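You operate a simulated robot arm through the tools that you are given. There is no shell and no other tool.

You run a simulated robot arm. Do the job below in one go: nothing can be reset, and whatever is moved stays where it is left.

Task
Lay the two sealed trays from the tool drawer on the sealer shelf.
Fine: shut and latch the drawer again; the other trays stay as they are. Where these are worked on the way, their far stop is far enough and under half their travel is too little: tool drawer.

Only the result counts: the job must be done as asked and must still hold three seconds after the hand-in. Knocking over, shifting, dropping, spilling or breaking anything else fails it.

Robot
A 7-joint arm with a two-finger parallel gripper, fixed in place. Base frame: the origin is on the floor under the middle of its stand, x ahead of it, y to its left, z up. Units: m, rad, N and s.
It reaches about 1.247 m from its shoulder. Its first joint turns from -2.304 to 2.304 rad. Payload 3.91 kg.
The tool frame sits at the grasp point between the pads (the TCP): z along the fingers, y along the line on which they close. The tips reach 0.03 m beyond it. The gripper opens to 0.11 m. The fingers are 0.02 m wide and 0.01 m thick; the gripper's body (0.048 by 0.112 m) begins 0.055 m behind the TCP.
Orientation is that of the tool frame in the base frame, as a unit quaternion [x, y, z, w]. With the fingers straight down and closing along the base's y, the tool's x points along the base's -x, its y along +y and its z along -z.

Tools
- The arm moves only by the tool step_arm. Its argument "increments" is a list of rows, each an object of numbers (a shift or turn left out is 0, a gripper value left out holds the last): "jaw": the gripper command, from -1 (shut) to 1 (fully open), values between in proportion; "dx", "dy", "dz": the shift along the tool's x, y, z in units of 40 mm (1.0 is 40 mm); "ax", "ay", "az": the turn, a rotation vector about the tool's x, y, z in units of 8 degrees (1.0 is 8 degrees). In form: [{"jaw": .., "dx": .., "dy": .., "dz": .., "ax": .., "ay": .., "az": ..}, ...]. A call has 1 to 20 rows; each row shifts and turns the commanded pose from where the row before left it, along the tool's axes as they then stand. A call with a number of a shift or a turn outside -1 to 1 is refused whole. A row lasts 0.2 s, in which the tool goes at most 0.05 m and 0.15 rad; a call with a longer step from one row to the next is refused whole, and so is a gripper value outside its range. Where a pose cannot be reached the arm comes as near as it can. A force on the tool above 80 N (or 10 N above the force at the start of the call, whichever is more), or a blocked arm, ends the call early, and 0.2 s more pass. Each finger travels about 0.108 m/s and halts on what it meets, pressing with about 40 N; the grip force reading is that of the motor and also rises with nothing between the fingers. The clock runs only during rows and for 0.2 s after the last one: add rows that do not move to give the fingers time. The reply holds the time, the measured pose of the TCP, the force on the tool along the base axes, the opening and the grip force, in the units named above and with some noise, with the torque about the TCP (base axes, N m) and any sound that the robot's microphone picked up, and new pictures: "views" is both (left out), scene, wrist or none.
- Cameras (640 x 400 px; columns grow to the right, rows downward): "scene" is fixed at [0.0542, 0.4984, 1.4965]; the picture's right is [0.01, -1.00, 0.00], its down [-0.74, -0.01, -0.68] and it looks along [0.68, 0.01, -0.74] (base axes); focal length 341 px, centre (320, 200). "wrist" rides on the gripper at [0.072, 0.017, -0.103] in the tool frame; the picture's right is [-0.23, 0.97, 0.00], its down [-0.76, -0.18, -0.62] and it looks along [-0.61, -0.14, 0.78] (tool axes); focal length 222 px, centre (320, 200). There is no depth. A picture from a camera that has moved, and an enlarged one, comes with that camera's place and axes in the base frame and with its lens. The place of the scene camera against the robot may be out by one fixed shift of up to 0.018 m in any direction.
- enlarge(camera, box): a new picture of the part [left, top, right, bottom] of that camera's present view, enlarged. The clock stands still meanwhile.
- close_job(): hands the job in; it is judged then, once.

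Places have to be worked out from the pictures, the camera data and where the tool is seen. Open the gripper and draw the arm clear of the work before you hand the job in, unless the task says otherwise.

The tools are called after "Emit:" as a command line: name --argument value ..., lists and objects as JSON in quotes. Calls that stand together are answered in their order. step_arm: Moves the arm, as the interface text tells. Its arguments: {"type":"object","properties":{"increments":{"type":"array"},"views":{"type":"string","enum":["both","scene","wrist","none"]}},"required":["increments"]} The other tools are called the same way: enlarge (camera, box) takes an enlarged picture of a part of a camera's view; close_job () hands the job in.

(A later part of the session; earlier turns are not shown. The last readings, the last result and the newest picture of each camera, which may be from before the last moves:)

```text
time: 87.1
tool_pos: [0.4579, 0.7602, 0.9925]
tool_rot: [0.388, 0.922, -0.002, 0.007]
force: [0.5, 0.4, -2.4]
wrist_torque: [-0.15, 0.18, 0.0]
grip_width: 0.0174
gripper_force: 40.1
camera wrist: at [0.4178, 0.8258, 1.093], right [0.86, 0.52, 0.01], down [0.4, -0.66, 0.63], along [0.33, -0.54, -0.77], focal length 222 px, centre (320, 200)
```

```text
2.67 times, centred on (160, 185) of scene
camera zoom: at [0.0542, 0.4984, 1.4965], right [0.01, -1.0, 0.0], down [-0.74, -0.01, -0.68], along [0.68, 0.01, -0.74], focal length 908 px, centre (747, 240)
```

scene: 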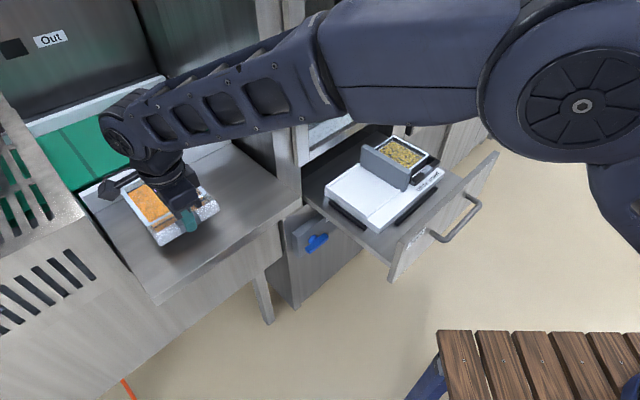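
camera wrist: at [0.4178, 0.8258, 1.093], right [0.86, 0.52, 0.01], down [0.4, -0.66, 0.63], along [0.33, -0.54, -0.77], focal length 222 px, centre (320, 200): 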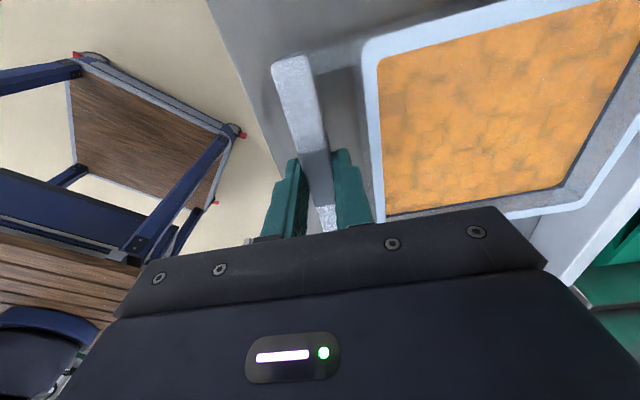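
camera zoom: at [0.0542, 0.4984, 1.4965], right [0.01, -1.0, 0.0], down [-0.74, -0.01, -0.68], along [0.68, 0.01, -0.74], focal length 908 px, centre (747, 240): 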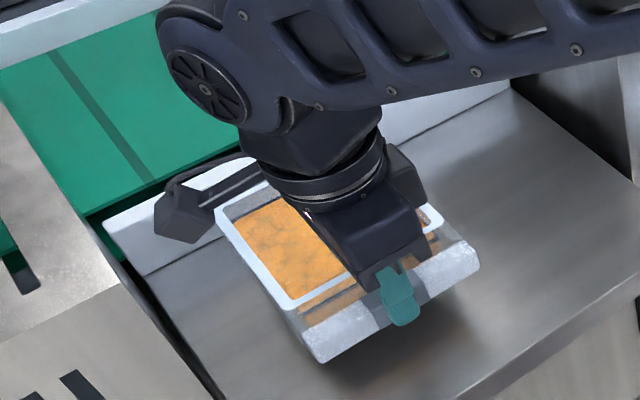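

The tray is now a few centimetres above the plate with the camera clear of the guard. I lower in small steps and watch the force.

Emit:
step_arm --increments '[{"dz": 0.15}, {"dz": 0.15}, {"dz": 0.15}, {"dz": 0.15}, {}]' --views "scene"

Emit:
enlarge --camera "scene" --box '[60, 110, 260, 260]'

```text
time: 88.3
tool_pos: [0.4584, 0.7614, 0.9693]
tool_rot: [0.389, 0.921, -0.002, 0.006]
force: [0.1, 0.0, -2.8]
wrist_torque: [-0.12, 0.17, 0.02]
grip_width: 0.0173
gripper_force: 39.7
```

scene: 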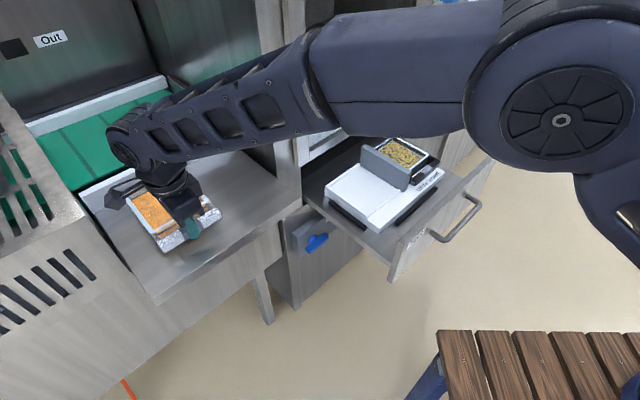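

```text
2.67 times, centred on (160, 185) of scene
camera zoom: at [0.0542, 0.4984, 1.4965], right [0.01, -1.0, 0.0], down [-0.74, -0.01, -0.68], along [0.68, 0.01, -0.74], focal length 908 px, centre (747, 240)
```

zoom: 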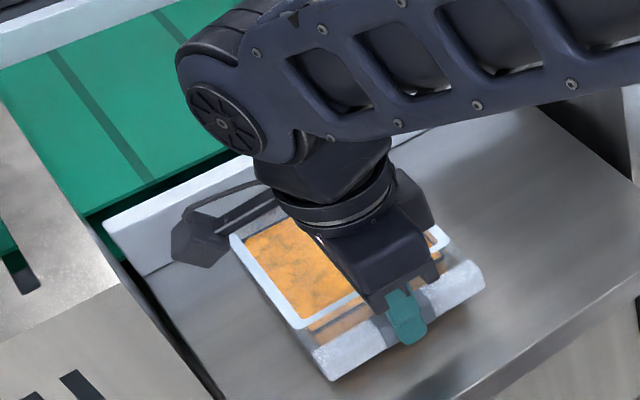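

Still hanging freely. I continue lowering in 4 mm steps.

Emit:
step_arm --increments '[{"dz": 0.1}, {"dz": 0.1}, {"dz": 0.1}, {}]' --views "none"

```text
time: 89.3
tool_pos: [0.4602, 0.7603, 0.9574]
tool_rot: [0.389, 0.921, -0.002, 0.006]
force: [-0.5, -0.2, -2.8]
wrist_torque: [-0.17, 0.15, -0.03]
grip_width: 0.0174
gripper_force: 40.3
```

No contact yet, so I go on lowering.

Emit:
step_arm --increments '[{"dz": 0.1}, {"dz": 0.1}, {"dz": 0.1}, {}]' --views "scene"

Emit:
enlarge --camera "scene" --box '[60, 130, 260, 280]'

```text
time: 90.3
tool_pos: [0.4585, 0.7629, 0.9459]
tool_rot: [0.389, 0.921, 0.0, 0.007]
force: [-3.5, -1.2, 32.2]
wrist_torque: [0.49, -0.46, 0.0]
grip_width: 0.0179
gripper_force: 39.8
```

scene: 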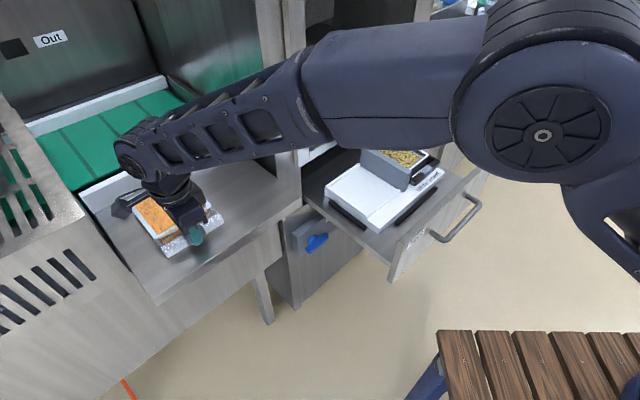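

```text
2.67 times, centred on (160, 205) of scene
camera zoom: at [0.0542, 0.4984, 1.4965], right [0.01, -1.0, 0.0], down [-0.74, -0.01, -0.68], along [0.68, 0.01, -0.74], focal length 908 px, centre (747, 187)
```

zoom: 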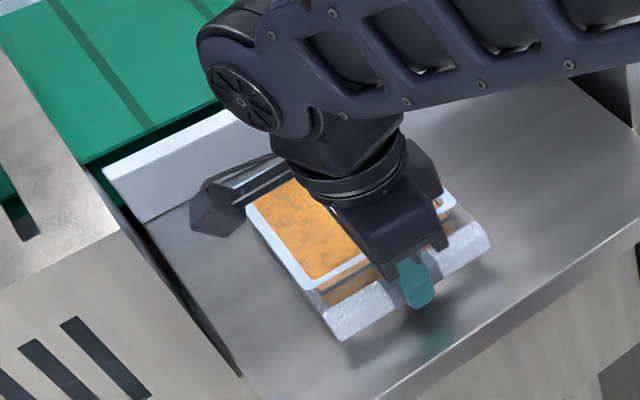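

Contact: the tray is resting on the shelf (+32 N). I ease up about 1 mm to unload it, open to 30 mm and lift away.

Emit:
step_arm --increments '[{"dz": -0.03}, {}, {"jaw": -0.455}, {"jaw": -0.455}, {"jaw": -0.455}]' --views "both"

```text
time: 91.5
tool_pos: [0.4584, 0.7603, 0.9429]
tool_rot: [0.39, 0.921, -0.001, 0.007]
force: [-0.3, -1.2, 0.0]
wrist_torque: [-0.01, 0.05, 0.0]
grip_width: 0.0297
gripper_force: 0.0
camera wrist: at [0.4195, 0.8259, 1.0452], right [0.86, 0.52, 0.01], down [0.4, -0.66, 0.63], along [0.33, -0.54, -0.77], focal length 222 px, centre (320, 200)
```

scene: 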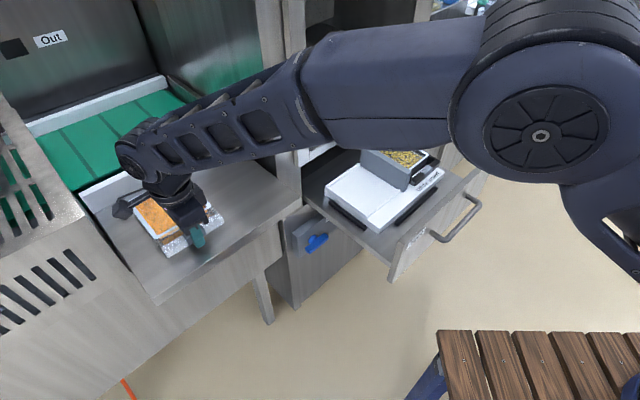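
wrist: 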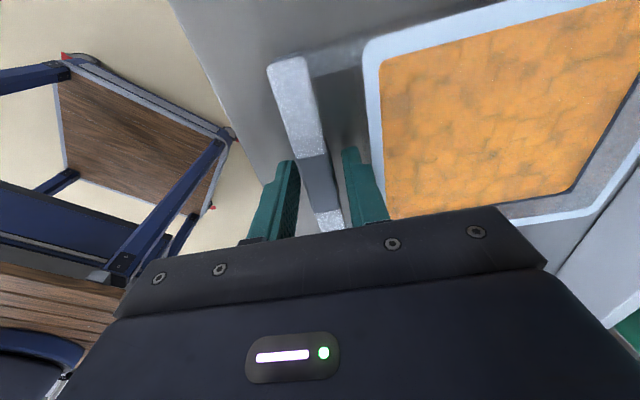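

Released with no load on the hand and the tray sitting flat. I lift straight up.

Emit:
step_arm --increments '[{"dz": -0.3}, {"dz": -0.5}, {"dz": -0.8}, {"dz": -1}, {"dz": -1}, {"dz": -0.4}]' --views "both"

Emit:
enlarge --camera "scene" --box '[60, 110, 310, 310]'

```text
time: 92.9
tool_pos: [0.4576, 0.7621, 1.1046]
tool_rot: [0.389, 0.921, -0.002, 0.007]
force: [0.0, -1.3, -0.1]
wrist_torque: [0.0, -0.01, 0.02]
grip_width: 0.0299
gripper_force: 0.0
camera wrist: at [0.4183, 0.8277, 1.2049], right [0.86, 0.52, 0.01], down [0.4, -0.66, 0.63], along [0.33, -0.54, -0.77], focal length 222 px, centre (320, 200)
```

scene: 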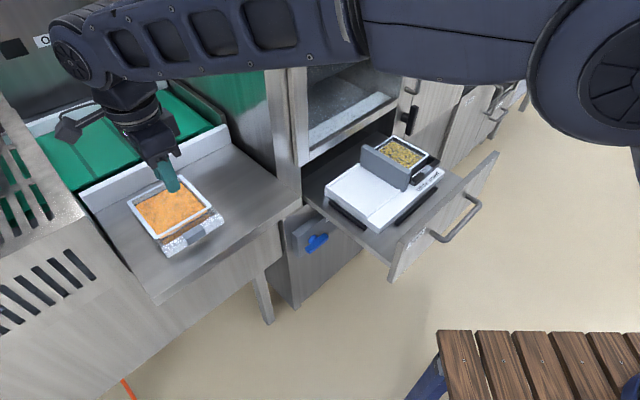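
wrist: 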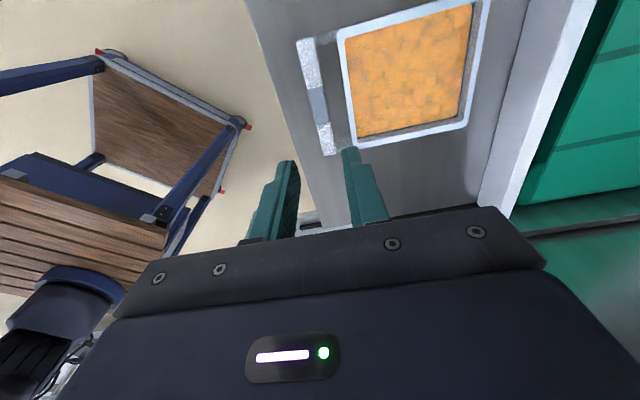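

```text
2.00 times, centred on (185, 210) of scene
camera zoom: at [0.0542, 0.4984, 1.4965], right [0.01, -1.0, 0.0], down [-0.74, -0.01, -0.68], along [0.68, 0.01, -0.74], focal length 681 px, centre (590, 180)
```

zoom: 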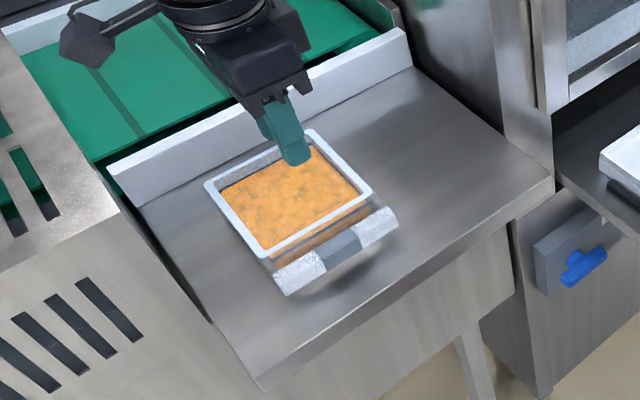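

The orange tray is down on the shelf with room beside it. I move over to the olive tray's pad at about (0.794, 0.196).

Emit:
step_arm --increments '[{"dx": -0.9, "dy": -0.35}, {"dx": -0.94, "dy": -0.3}, {"dx": -0.94, "dy": -0.3}, {"dx": -0.94, "dy": -0.3}, {"dx": -0.94, "dy": -0.3}, {"dx": -0.94, "dy": -0.3}, {"dx": -0.94, "dy": -0.3}, {"dx": -0.94, "dy": -0.3}, {"dx": -0.94, "dy": -0.3}, {"dx": -0.94, "dy": -0.2}, {"dx": -0.94, "dy": -0.2}, {"dx": -0.94, "dy": -0.15}, {"dx": -0.94, "dy": -0.15}, {"dx": -0.94, "dy": -0.15}, {"dx": -0.94, "dy": -0.1}, {"dx": -0.94, "dy": -0.1}, {"dx": -0.94, "dy": -0.1}]' --views "both"

Emit:
enlarge --camera "wrist" --box '[250, 40, 450, 220]'

```text
time: 96.5
tool_pos: [0.7948, 0.1965, 1.1134]
tool_rot: [0.389, 0.921, -0.002, 0.007]
force: [-0.2, 0.4, 0.2]
wrist_torque: [-0.03, -0.01, -0.02]
grip_width: 0.0297
gripper_force: 0.0
camera wrist: at [0.7536, 0.2626, 1.2136], right [0.86, 0.52, 0.01], down [0.4, -0.66, 0.63], along [0.33, -0.54, -0.77], focal length 222 px, centre (320, 200)
```

scene: 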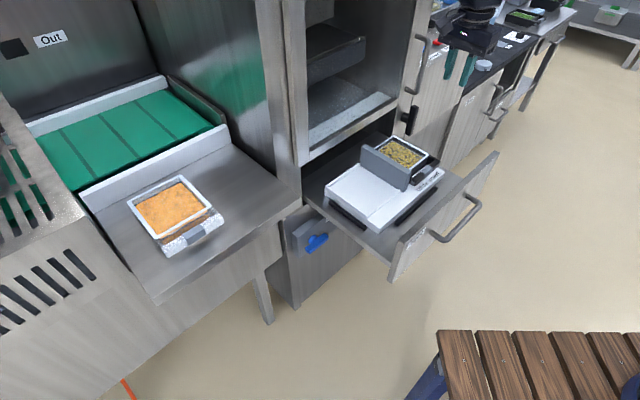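
wrist: 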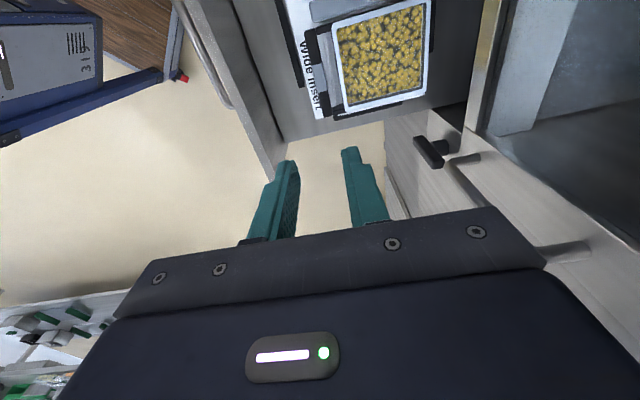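

```text
2.22 times, centred on (350, 130) of wrist
camera zoom: at [0.7536, 0.2626, 1.2136], right [0.86, 0.52, 0.01], down [0.4, -0.66, 0.63], along [0.33, -0.54, -0.77], focal length 494 px, centre (253, 356)
```

zoom: 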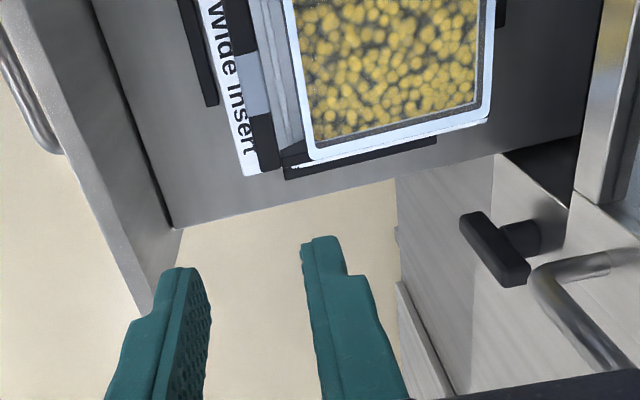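

The pad position is confirmed at (0.795, 0.197). The wrist camera would come down above the grey divider, so I check the divider's height first.

Emit:
enlarge --camera "wrist" --box '[260, 0, 460, 125]'

Emit:
enlarge --camera "scene" --box '[320, 125, 460, 235]'

```text
3.20 times, centred on (360, 62) of wrist
camera zoom: at [0.7536, 0.2626, 1.2136], right [0.86, 0.52, 0.01], down [0.4, -0.66, 0.63], along [0.33, -0.54, -0.77], focal length 711 px, centre (192, 640)
```

zoom: 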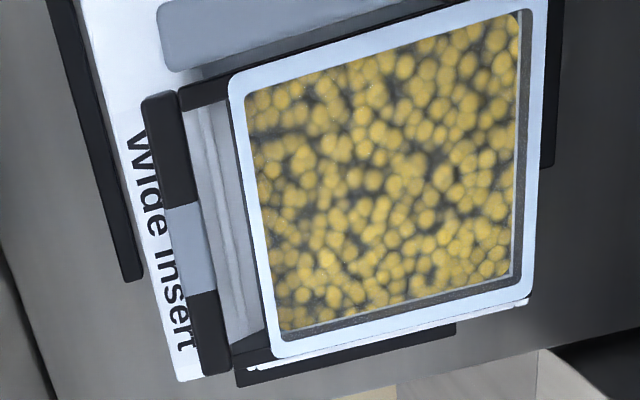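

```text
3.64 times, centred on (390, 180) of scene
camera zoom: at [0.0542, 0.4984, 1.4965], right [0.01, -1.0, 0.0], down [-0.74, -0.01, -0.68], along [0.68, 0.01, -0.74], focal length 1239 px, centre (66, 273)
```

zoom: 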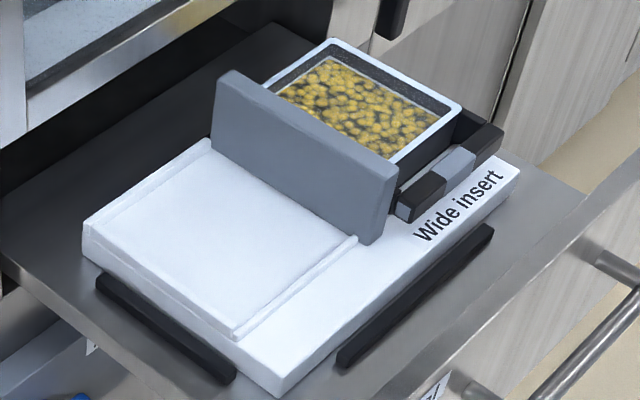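

The divider's top is at about z 0.845, so the camera stays roughly 40–50 mm above it at grip height. I descend to z≈0.92 and re-check.

Emit:
step_arm --increments '[{"dz": 0.9}, {"dz": 0.9}, {"dz": 0.9}, {"dz": 0.9}, {"dz": 0.9}]' --views "both"

Emit:
enlarge --camera "wrist" --box '[260, 50, 420, 210]'

Emit:
enlarge --camera "scene" --box '[340, 70, 470, 220]'

```text
time: 97.7
tool_pos: [0.7946, 0.1952, 0.9322]
tool_rot: [0.39, 0.921, -0.002, 0.007]
force: [-1.0, 0.7, -0.6]
wrist_torque: [0.04, -0.04, 0.04]
grip_width: 0.0299
gripper_force: 0.1
camera wrist: at [0.7541, 0.2605, 1.0341], right [0.86, 0.52, 0.01], down [0.4, -0.66, 0.63], along [0.33, -0.54, -0.77], focal length 222 px, centre (320, 200)
```

scene: 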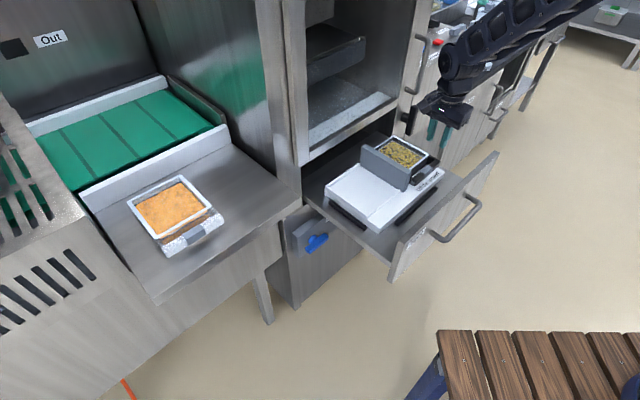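
wrist: 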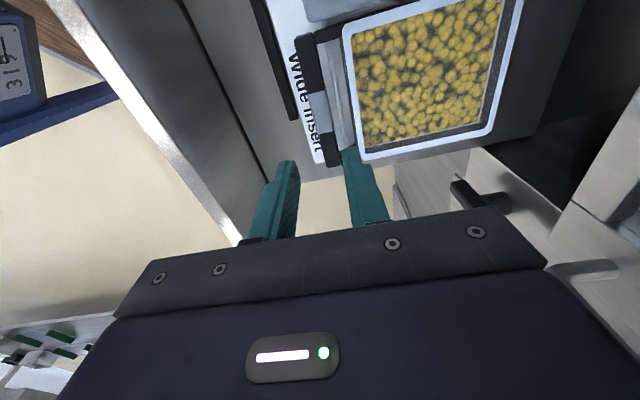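

```text
2.50 times, centred on (340, 130) of wrist
camera zoom: at [0.7541, 0.2605, 1.0341], right [0.86, 0.52, 0.01], down [0.4, -0.66, 0.63], along [0.33, -0.54, -0.77], focal length 555 px, centre (270, 375)
```

zoom: 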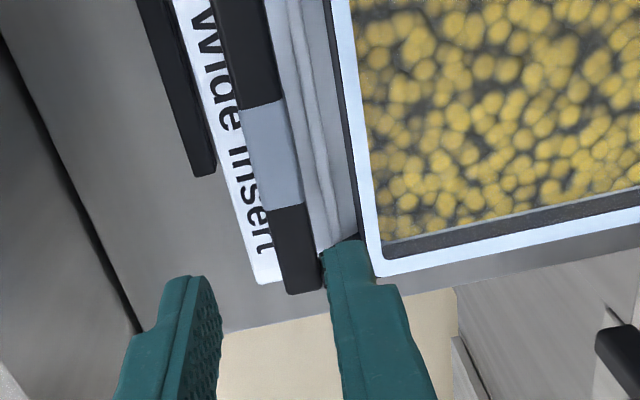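

```text
2.67 times, centred on (405, 145) of scene
camera zoom: at [0.0542, 0.4984, 1.4965], right [0.01, -1.0, 0.0], down [-0.74, -0.01, -0.68], along [0.68, 0.01, -0.74], focal length 908 px, centre (93, 347)
```

zoom: 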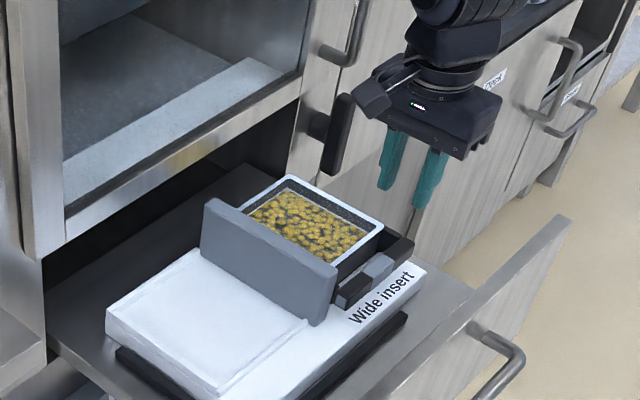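

Pad centre (0.7936, 0.1985); I trim by 3 mm and 2 mm and descend to just above the bar.

Emit:
step_arm --increments '[{"dx": 0.08, "dy": 0.04}, {"dz": 0.7}, {"dz": 0.7}, {"dz": 0.68}]' --views "wrist"

Emit:
enlarge --camera "wrist" --box '[250, 60, 410, 220]'

Emit:
enlarge --camera "scene" --box '[350, 90, 470, 220]'

```text
time: 98.7
tool_pos: [0.7918, 0.1985, 0.8514]
tool_rot: [0.39, 0.921, -0.001, 0.007]
force: [-0.6, 0.6, 0.2]
wrist_torque: [0.01, -0.01, 0.03]
grip_width: 0.0297
gripper_force: 0.1
camera wrist: at [0.7512, 0.2629, 0.9531], right [0.86, 0.52, 0.01], down [0.4, -0.66, 0.63], along [0.33, -0.54, -0.77], focal length 222 px, centre (320, 200)
```

wrist: 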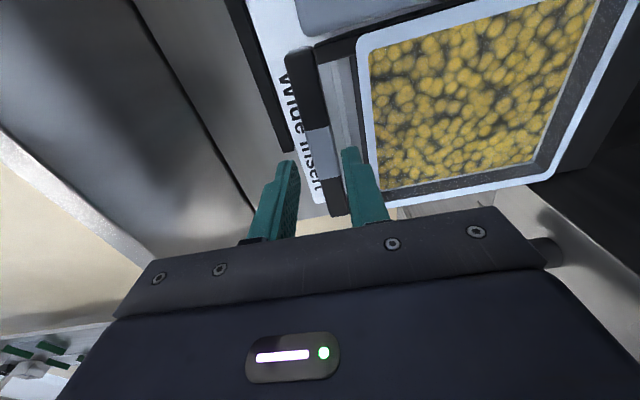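

```text
2.50 times, centred on (330, 140) of wrist
camera zoom: at [0.7512, 0.2629, 0.9531], right [0.86, 0.52, 0.01], down [0.4, -0.66, 0.63], along [0.33, -0.54, -0.77], focal length 555 px, centre (295, 350)
```

zoom: 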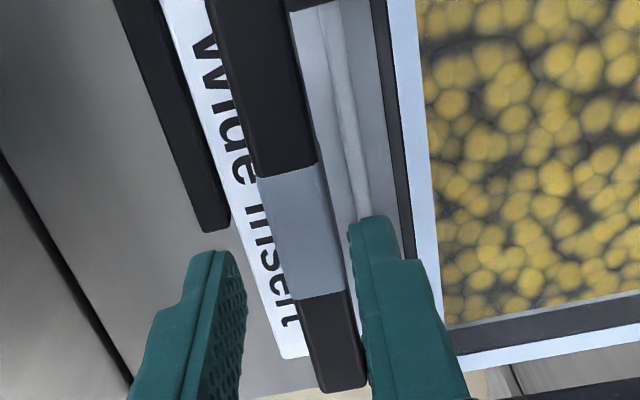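

```text
3.08 times, centred on (410, 155) of scene
camera zoom: at [0.0542, 0.4984, 1.4965], right [0.01, -1.0, 0.0], down [-0.74, -0.01, -0.68], along [0.68, 0.01, -0.74], focal length 1048 px, centre (43, 338)
```

zoom: 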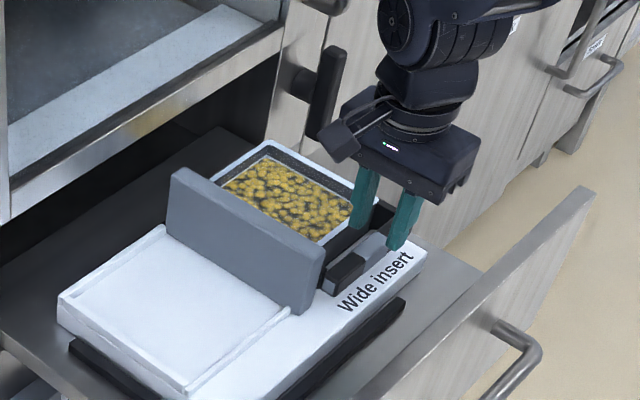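

Aligned as with the first tray. I shift 3 mm inward, descend 33 mm and close.

Emit:
step_arm --increments '[{"dy": 0.075, "dz": 0.3}, {"dz": 0.28}, {"dz": 0.25}, {"jaw": -1}, {"jaw": -1}, {"jaw": -1}]' --views "wrist"

Emit:
enlarge --camera "wrist" --box '[250, 60, 410, 220]'

Emit:
enlarge --camera "scene" --box '[350, 90, 470, 220]'

```text
time: 100.1
tool_pos: [0.7945, 0.2005, 0.8185]
tool_rot: [0.389, 0.921, -0.002, 0.006]
force: [-0.7, -0.1, 0.3]
wrist_torque: [-0.16, 0.15, -0.01]
grip_width: 0.0173
gripper_force: 40.1
camera wrist: at [0.7548, 0.264, 0.9196], right [0.86, 0.52, 0.01], down [0.4, -0.66, 0.63], along [0.33, -0.54, -0.77], focal length 222 px, centre (320, 200)
```

wrist: 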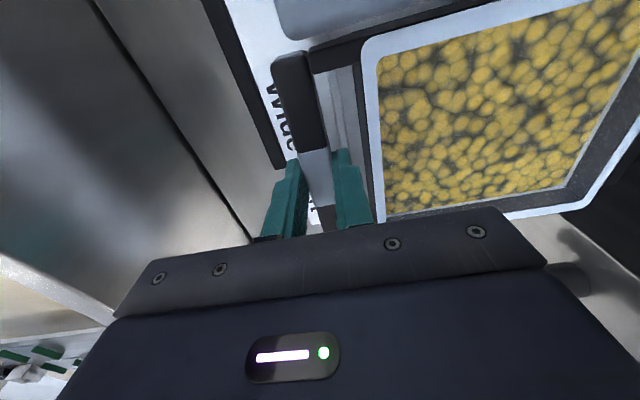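

```text
2.50 times, centred on (330, 140) of wrist
camera zoom: at [0.7548, 0.264, 0.9196], right [0.86, 0.52, 0.01], down [0.4, -0.66, 0.63], along [0.33, -0.54, -0.77], focal length 555 px, centre (295, 350)
```

zoom: 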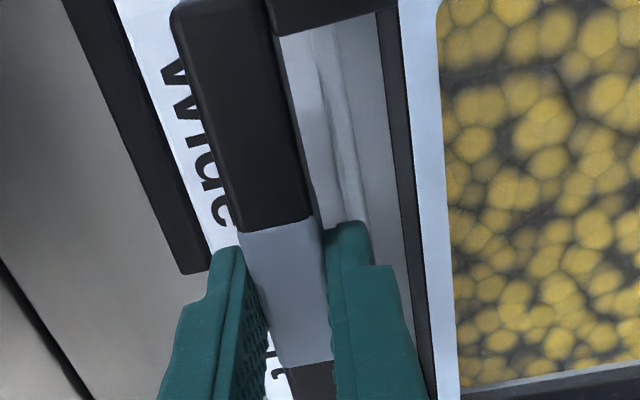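

```text
3.08 times, centred on (410, 155) of scene
camera zoom: at [0.0542, 0.4984, 1.4965], right [0.01, -1.0, 0.0], down [-0.74, -0.01, -0.68], along [0.68, 0.01, -0.74], focal length 1048 px, centre (43, 338)
```

zoom: 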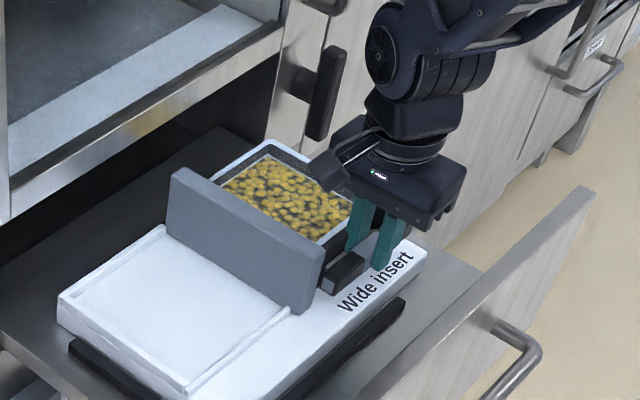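

Gripped (17.3 mm, no side load). I lift 20 mm and check, then continue.

Emit:
step_arm --increments '[{"dz": -0.15}, {"dz": -0.15}, {"dz": -0.2}, {}]' --views "scene"

Emit:
enlarge --camera "scene" --box '[350, 90, 470, 220]'

```text
time: 101.1
tool_pos: [0.7946, 0.1991, 0.8369]
tool_rot: [0.389, 0.921, -0.003, 0.006]
force: [-0.6, 0.8, -2.2]
wrist_torque: [-0.13, 0.19, 0.02]
grip_width: 0.0174
gripper_force: 40.3
```

scene: 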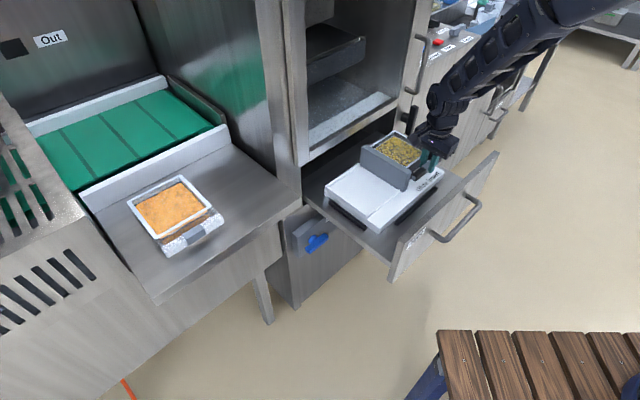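

```text
3.08 times, centred on (410, 155) of scene
camera zoom: at [0.0542, 0.4984, 1.4965], right [0.01, -1.0, 0.0], down [-0.74, -0.01, -0.68], along [0.68, 0.01, -0.74], focal length 1048 px, centre (43, 338)
```

zoom: 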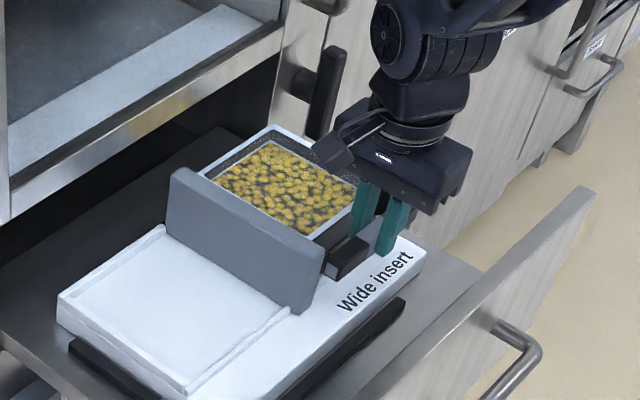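

The olive tray is free. I lift it straight up, easing back from the machine front.

Emit:
step_arm --increments '[{"dz": -0.5}, {"dz": -0.6}, {"dz": -0.6}, {"dz": -0.6, "dy": -0.2}, {"dz": -0.6, "dy": -0.25}, {"dz": -0.6, "dy": -0.25}, {"dz": -0.6, "dy": -0.25}, {"dz": -0.6, "dy": -0.1}, {"dz": -0.4}, {}]' --views "scene"

```text
time: 103.3
tool_pos: [0.761, 0.1731, 1.0389]
tool_rot: [0.389, 0.921, -0.001, 0.006]
force: [-0.2, -0.3, -2.5]
wrist_torque: [-0.13, 0.19, -0.02]
grip_width: 0.0172
gripper_force: 40.2
```

scene: 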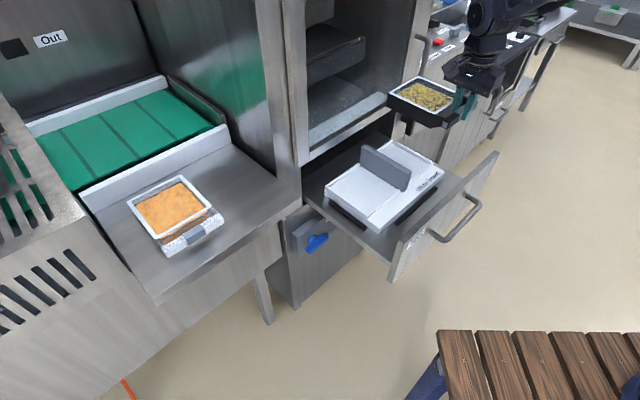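

The olive tray is up and level. I carry it left in front of the machine towards the shelf.

Emit:
step_arm --increments '[{"dx": 0.4}, {"dx": 0.65}, {"dx": 0.7}, {"dx": 0.7}, {"dx": 0.7}, {"dx": 0.7}, {"dx": 0.7}, {"dx": 0.7}, {"dx": 0.7}, {"dx": 0.7}, {"dx": 0.7}, {"dx": 0.7}, {"dx": 0.7}, {"dx": 0.7}, {"dx": 0.7}, {"dx": 0.7}, {"dx": 0.7}, {"dx": 0.6}, {}]' --views "both"

Emit:
enlarge --camera "scene" --box '[100, 90, 350, 300]'

```text
time: 107.3
tool_pos: [0.4244, 0.5192, 1.0335]
tool_rot: [0.389, 0.921, -0.002, 0.007]
force: [0.3, 0.3, -2.6]
wrist_torque: [-0.15, 0.21, 0.03]
grip_width: 0.0177
gripper_force: 39.8
camera wrist: at [0.3834, 0.5843, 1.1349], right [0.86, 0.52, 0.01], down [0.4, -0.66, 0.63], along [0.33, -0.54, -0.77], focal length 222 px, centre (320, 200)
```

scene: 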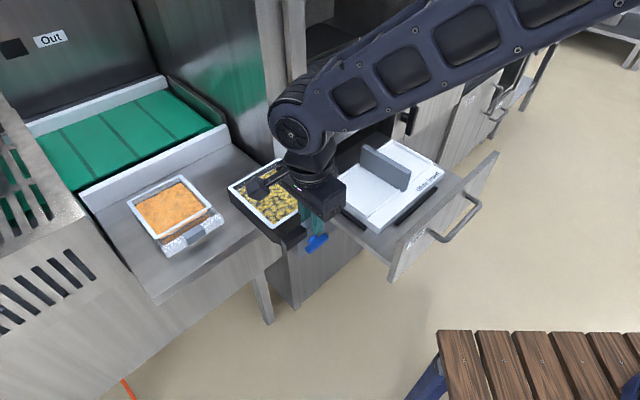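
wrist: 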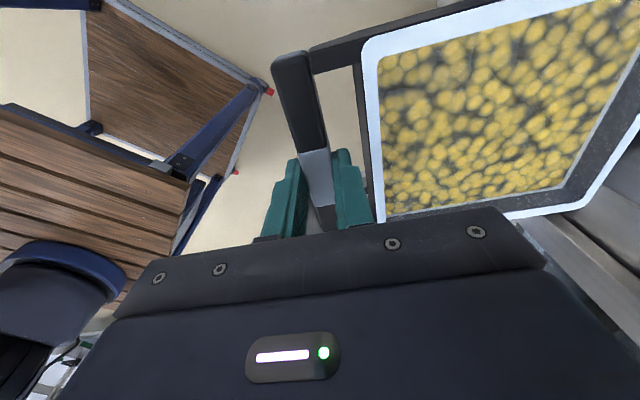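

```text
1.90 times, centred on (225, 195) of scene
camera zoom: at [0.0542, 0.4984, 1.4965], right [0.01, -1.0, 0.0], down [-0.74, -0.01, -0.68], along [0.68, 0.01, -0.74], focal length 649 px, centre (501, 210)
```

zoom: 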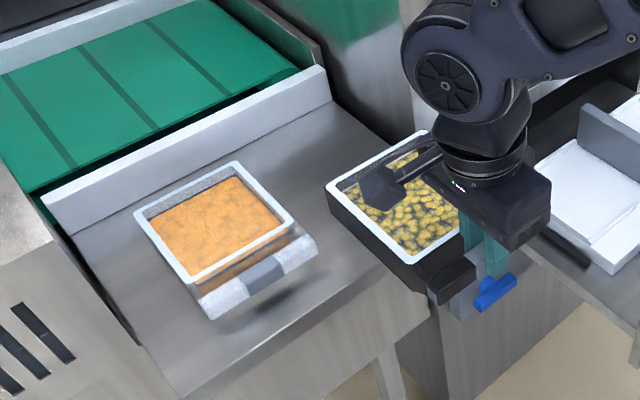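

Lined up at t≈-0.073. I move straight in over the shelf beside the orange tray.

Emit:
step_arm --increments '[{"dy": 0.4, "dx": 0.02}, {"dy": 0.6, "dx": 0.02}, {"dy": 0.7, "dx": 0.02}, {"dy": 0.7, "dx": 0.02}, {"dy": 0.7, "dx": 0.02}, {"dy": 0.7}, {"dy": 0.7}, {"dy": 0.45}, {}]' --views "both"

Emit:
enlarge --camera "scene" --box '[80, 60, 330, 270]'

```text
time: 109.3
tool_pos: [0.5625, 0.6592, 1.0348]
tool_rot: [0.389, 0.921, -0.002, 0.007]
force: [0.3, 0.2, -3.0]
wrist_torque: [-0.18, 0.17, -0.03]
grip_width: 0.0177
gripper_force: 39.8
camera wrist: at [0.5224, 0.7247, 1.1361], right [0.86, 0.52, 0.01], down [0.4, -0.66, 0.63], along [0.33, -0.54, -0.77], focal length 222 px, centre (320, 200)
```

scene: 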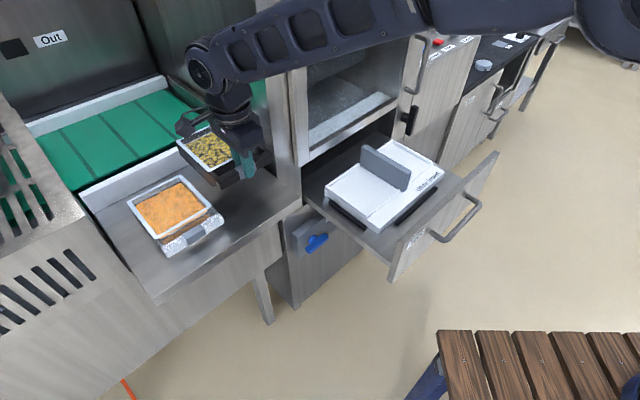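
wrist: 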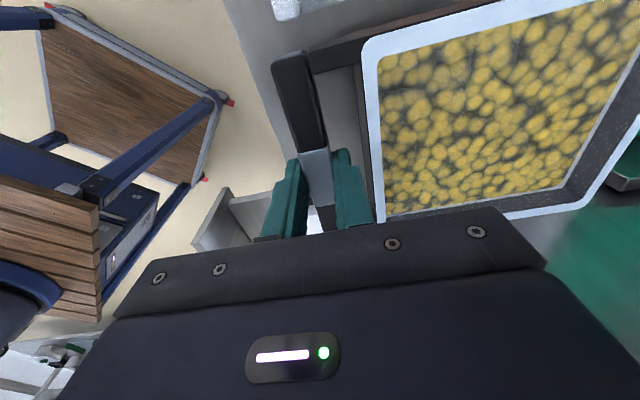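

```text
1.90 times, centred on (205, 165) of scene
camera zoom: at [0.0542, 0.4984, 1.4965], right [0.01, -1.0, 0.0], down [-0.74, -0.01, -0.68], along [0.68, 0.01, -0.74], focal length 649 px, centre (539, 267)
```

zoom: 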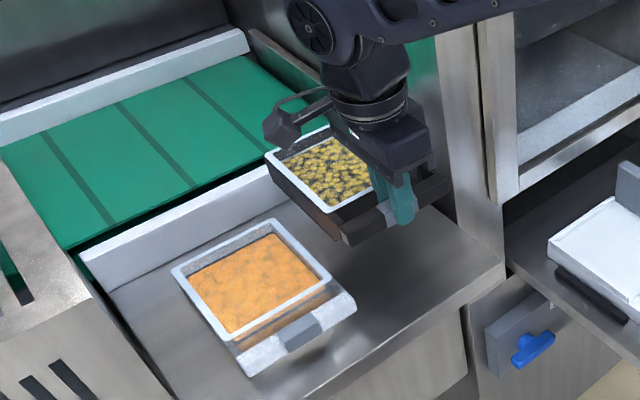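

In position at n≈0.863, t≈-0.076, with clear gaps to the orange tray, the wall and the lip. I lower to about 25 mm above and check.

Emit:
step_arm --increments '[{"dz": 0.4}, {"dz": 0.4}, {"dz": 0.4}, {"dz": 0.3}, {}]' --views "scene"

Emit:
enlarge --camera "scene" --box '[80, 90, 330, 280]'

```text
time: 110.5
tool_pos: [0.5624, 0.6603, 0.9755]
tool_rot: [0.389, 0.921, -0.002, 0.007]
force: [-0.2, -0.5, -2.1]
wrist_torque: [-0.2, 0.17, 0.0]
grip_width: 0.0175
gripper_force: 40.0
```

scene: 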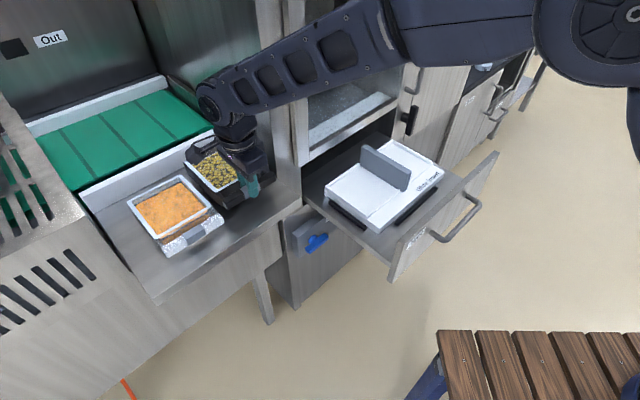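

```text
2.11 times, centred on (205, 185) of scene
camera zoom: at [0.0542, 0.4984, 1.4965], right [0.01, -1.0, 0.0], down [-0.74, -0.01, -0.68], along [0.68, 0.01, -0.74], focal length 717 px, centre (562, 232)
```

zoom: 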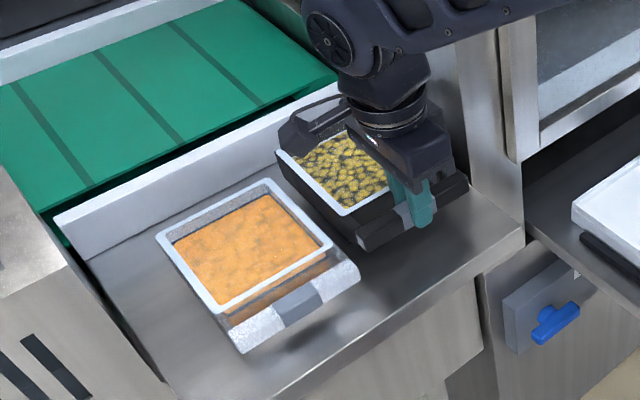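

There is a good gap between the two trays. I continue in small steps to contact, which I expect at about z 0.945.

Emit:
step_arm --increments '[{"dz": 0.2}, {"dz": 0.2}, {"dz": 0.15}, {"dz": 0.07}, {}]' --views "none"

```text
time: 111.7
tool_pos: [0.5623, 0.6615, 0.9496]
tool_rot: [0.389, 0.921, -0.001, 0.008]
force: [-0.5, 0.0, 5.3]
wrist_torque: [0.05, 0.11, 0.0]
grip_width: 0.0176
gripper_force: 40.0
```

First contact (+5 N). I lower 2 mm more to seat it flat, then open and check.

Emit:
step_arm --increments '[{"dz": 0.06}, {}, {"jaw": -0.455}, {"jaw": -0.455}, {"jaw": -0.455}]' --views "both"

Emit:
enlarge --camera "wrist" --box '[250, 60, 410, 220]'

```text
time: 112.9
tool_pos: [0.5627, 0.661, 0.9467]
tool_rot: [0.388, 0.921, -0.002, 0.007]
force: [-0.2, 0.1, -0.9]
wrist_torque: [0.0, 0.0, 0.03]
grip_width: 0.0299
gripper_force: 0.1
camera wrist: at [0.5233, 0.7249, 1.0483], right [0.86, 0.52, 0.01], down [0.4, -0.66, 0.63], along [0.33, -0.54, -0.77], focal length 222 px, centre (320, 200)
```

scene: 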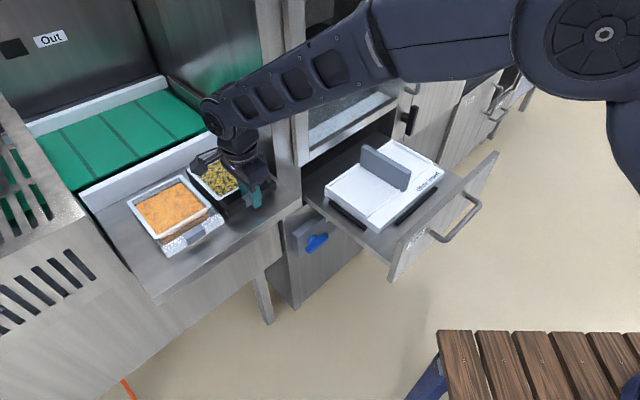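
wrist: 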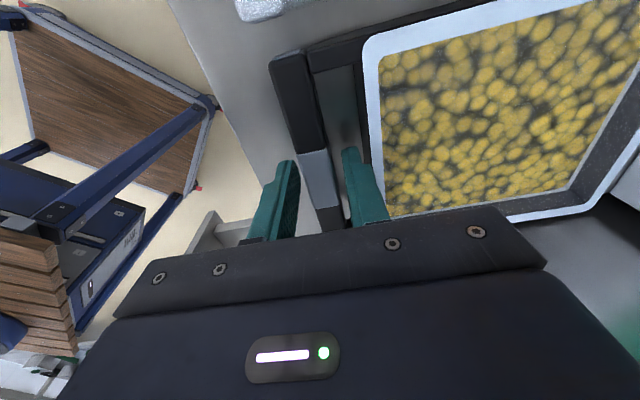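

```text
2.50 times, centred on (330, 140) of wrist
camera zoom: at [0.5233, 0.7249, 1.0483], right [0.86, 0.52, 0.01], down [0.4, -0.66, 0.63], along [0.33, -0.54, -0.77], focal length 555 px, centre (295, 350)
```

zoom: 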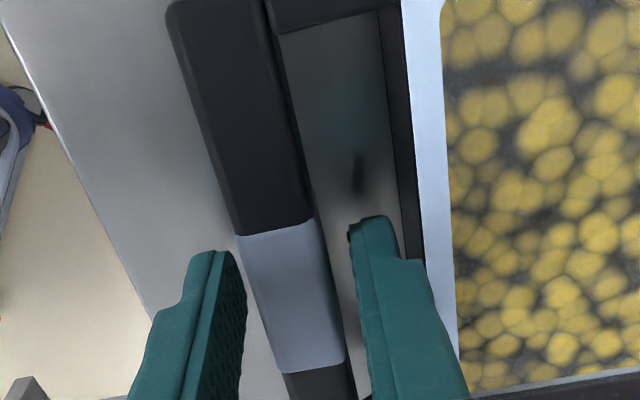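

Released, with the bar free between the open fingers. I lift straight up.

Emit:
step_arm --increments '[{"dz": -0.3}, {"dz": -0.5}, {"dz": -0.8}, {"dz": -1}, {"dz": -1}, {"dz": -0.4}]' --views "both"

Emit:
enlarge --camera "scene" --box '[80, 100, 330, 290]'

```text
time: 114.3
tool_pos: [0.5605, 0.6606, 1.1075]
tool_rot: [0.389, 0.921, -0.002, 0.007]
force: [0.7, 0.4, -0.2]
wrist_torque: [0.01, 0.03, 0.0]
grip_width: 0.0299
gripper_force: 0.0
camera wrist: at [0.5209, 0.7263, 1.2093], right [0.86, 0.52, 0.01], down [0.4, -0.66, 0.63], along [0.33, -0.54, -0.77], focal length 222 px, centre (320, 200)
```

scene: 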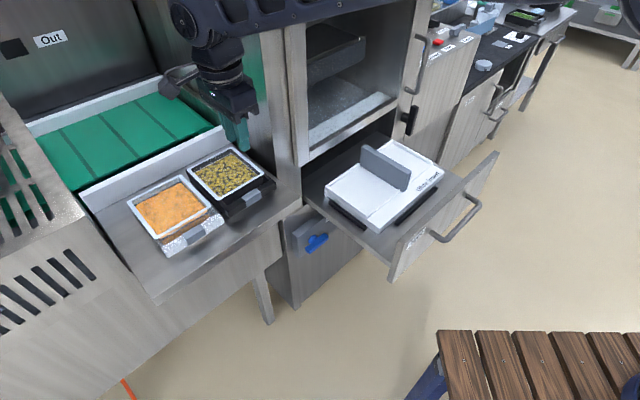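
wrist: 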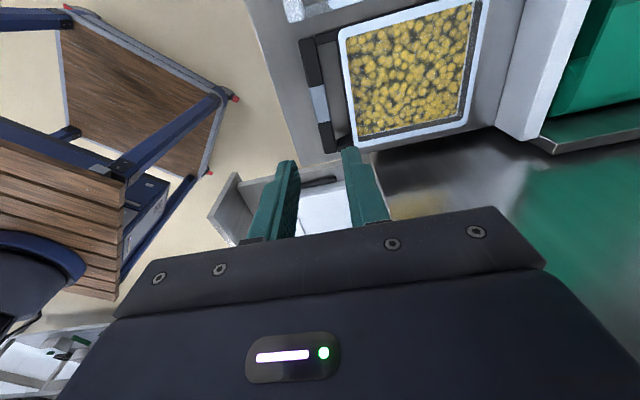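

```text
2.11 times, centred on (205, 195) of scene
camera zoom: at [0.0542, 0.4984, 1.4965], right [0.01, -1.0, 0.0], down [-0.74, -0.01, -0.68], along [0.68, 0.01, -0.74], focal length 717 px, centre (562, 210)
```

zoom: 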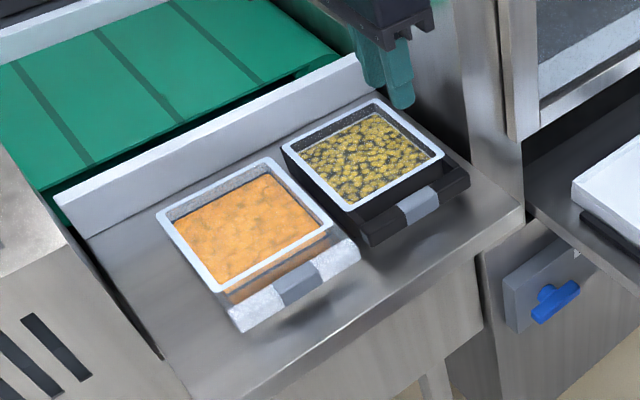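

Both trays sit on the shelf side by side. Next I shut the drawer: I move back in front of it, above the handle, which is at about n 0.53 now.

Emit:
step_arm --increments '[{"dx": -0.71, "dy": -0.69}, {"dx": -0.71, "dy": -0.69}, {"dx": -0.71, "dy": -0.69}, {"dx": -0.71, "dy": -0.69}, {"dx": -0.71, "dy": -0.69}, {"dx": -0.71, "dy": -0.69}, {"dx": -0.71, "dy": -0.69}, {"dx": -0.71, "dy": -0.69}, {"dx": -0.71, "dy": -0.69}, {"dx": -0.71, "dy": -0.69}, {"dx": -0.71, "dy": -0.69}, {"dx": -0.71, "dy": -0.69}, {"dx": -0.71, "dy": -0.69}, {"dx": -0.71, "dy": -0.6}]' --views "both"

```text
time: 117.3
tool_pos: [0.5686, 0.112, 1.1129]
tool_rot: [0.388, 0.921, -0.002, 0.007]
force: [0.0, -0.8, 0.5]
wrist_torque: [0.01, -0.01, 0.02]
grip_width: 0.0298
gripper_force: 0.1
camera wrist: at [0.5278, 0.1757, 1.2146], right [0.86, 0.52, 0.01], down [0.4, -0.66, 0.63], along [0.33, -0.54, -0.77], focal length 222 px, centre (320, 200)
```

scene: 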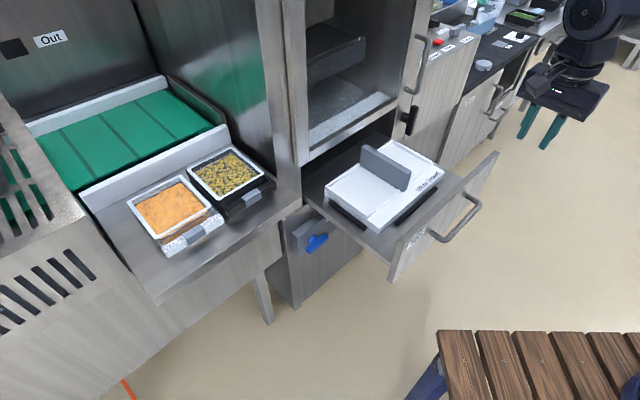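
wrist: 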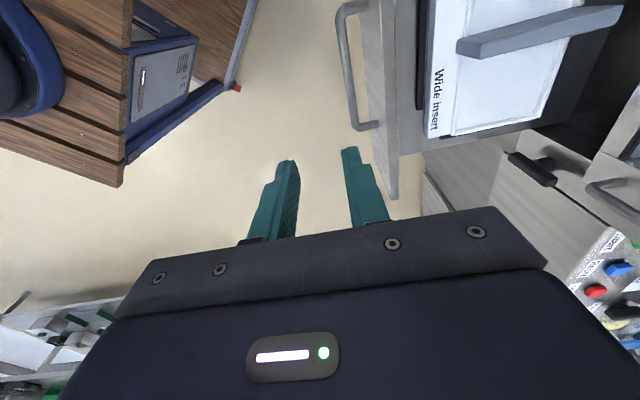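

The handle bar is at n≈0.531. I tilt the fingers 22° forward and descend to a pre-grasp above the bar.

Emit:
step_arm --increments '[{"ax": -0.9, "jaw": -0.36}, {"ax": -0.9}, {"ax": -0.95}, {"dy": -0.32, "dz": 0.94}, {"dy": -0.32, "dz": 0.94}, {"dy": -0.32, "dz": 0.94}, {"dy": -0.32, "dz": 0.94}, {"dy": -0.32, "dz": 0.94}, {"dy": -0.32, "dz": 0.94}]' --views "both"

Emit:
enlarge --camera "wrist" --box '[230, 40, 430, 220]'

```text
time: 119.3
tool_pos: [0.5757, 0.1133, 0.8739]
tool_rot: [0.38, 0.905, 0.174, 0.082]
force: [-0.8, -0.6, 0.8]
wrist_torque: [0.01, -0.04, -0.03]
grip_width: 0.0351
gripper_force: 0.0
camera wrist: at [0.5076, 0.1511, 0.9735], right [0.8, 0.47, 0.37], down [0.24, -0.82, 0.52], along [0.55, -0.33, -0.77], focal length 222 px, centre (320, 200)
```

scene: 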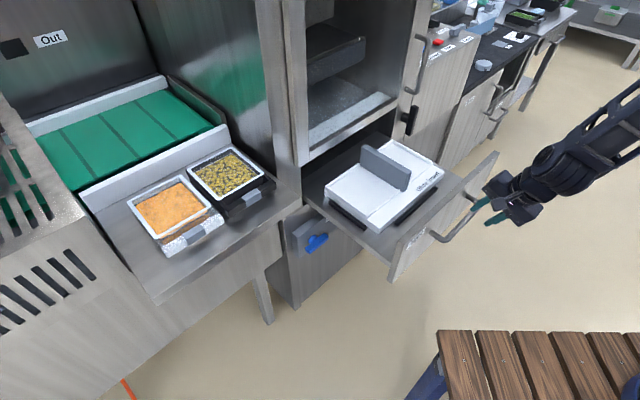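
wrist: 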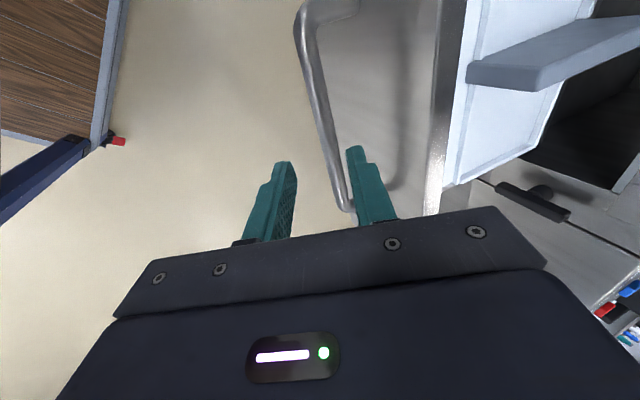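

```text
2.22 times, centred on (330, 130) of wrist
camera zoom: at [0.5076, 0.1511, 0.9735], right [0.8, 0.47, 0.37], down [0.24, -0.82, 0.52], along [0.55, -0.33, -0.77], focal length 494 px, centre (298, 356)
```

zoom: 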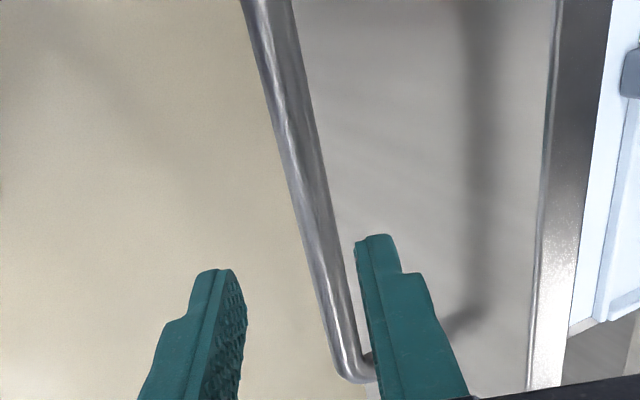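

The bar is at n 0.530. I shift 7 mm towards it, advance 80 mm along the fingers and close.

Emit:
step_arm --increments '[{"dy": 0.165}, {"dz": 0.7}, {"dz": 0.7}, {"dz": 0.6}, {"jaw": -1}, {"jaw": -1}, {"jaw": -1}]' --views "both"

Emit:
enlarge --camera "wrist" --box '[230, 40, 430, 220]'

```text
time: 120.9
tool_pos: [0.6036, 0.1406, 0.8016]
tool_rot: [0.38, 0.905, 0.174, 0.08]
force: [-3.7, 4.0, -26.8]
wrist_torque: [-0.69, -0.59, 0.18]
grip_width: 0.0157
gripper_force: 44.9
camera wrist: at [0.5351, 0.1776, 0.9018], right [0.8, 0.47, 0.37], down [0.24, -0.82, 0.52], along [0.55, -0.33, -0.77], focal length 222 px, centre (320, 200)
```

scene: 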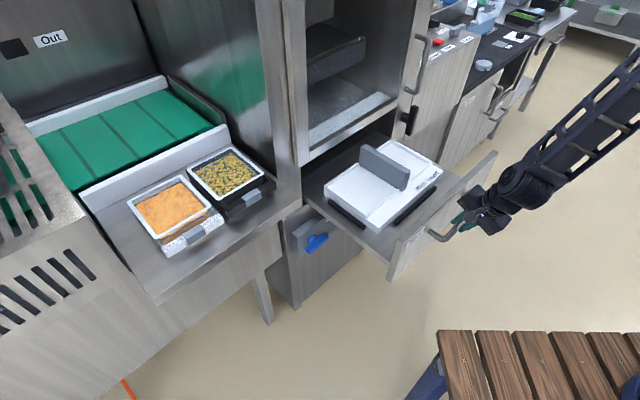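
wrist: 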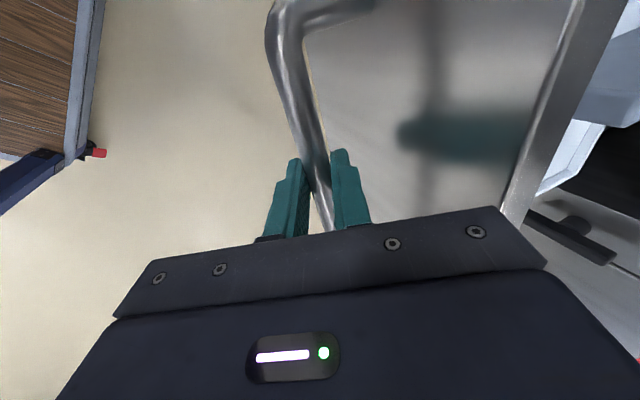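

```text
2.22 times, centred on (330, 130) of wrist
camera zoom: at [0.5351, 0.1776, 0.9018], right [0.8, 0.47, 0.37], down [0.24, -0.82, 0.52], along [0.55, -0.33, -0.77], focal length 494 px, centre (298, 356)
```

zoom: 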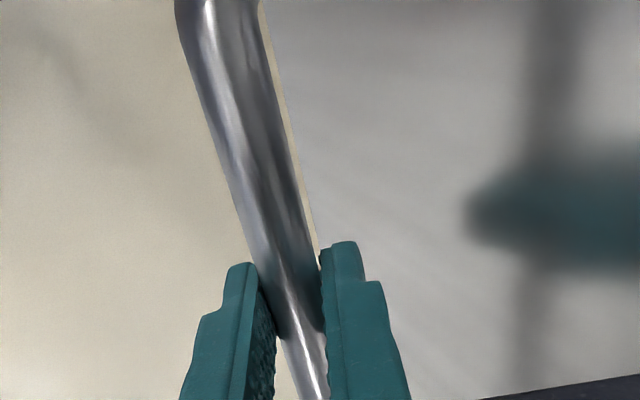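

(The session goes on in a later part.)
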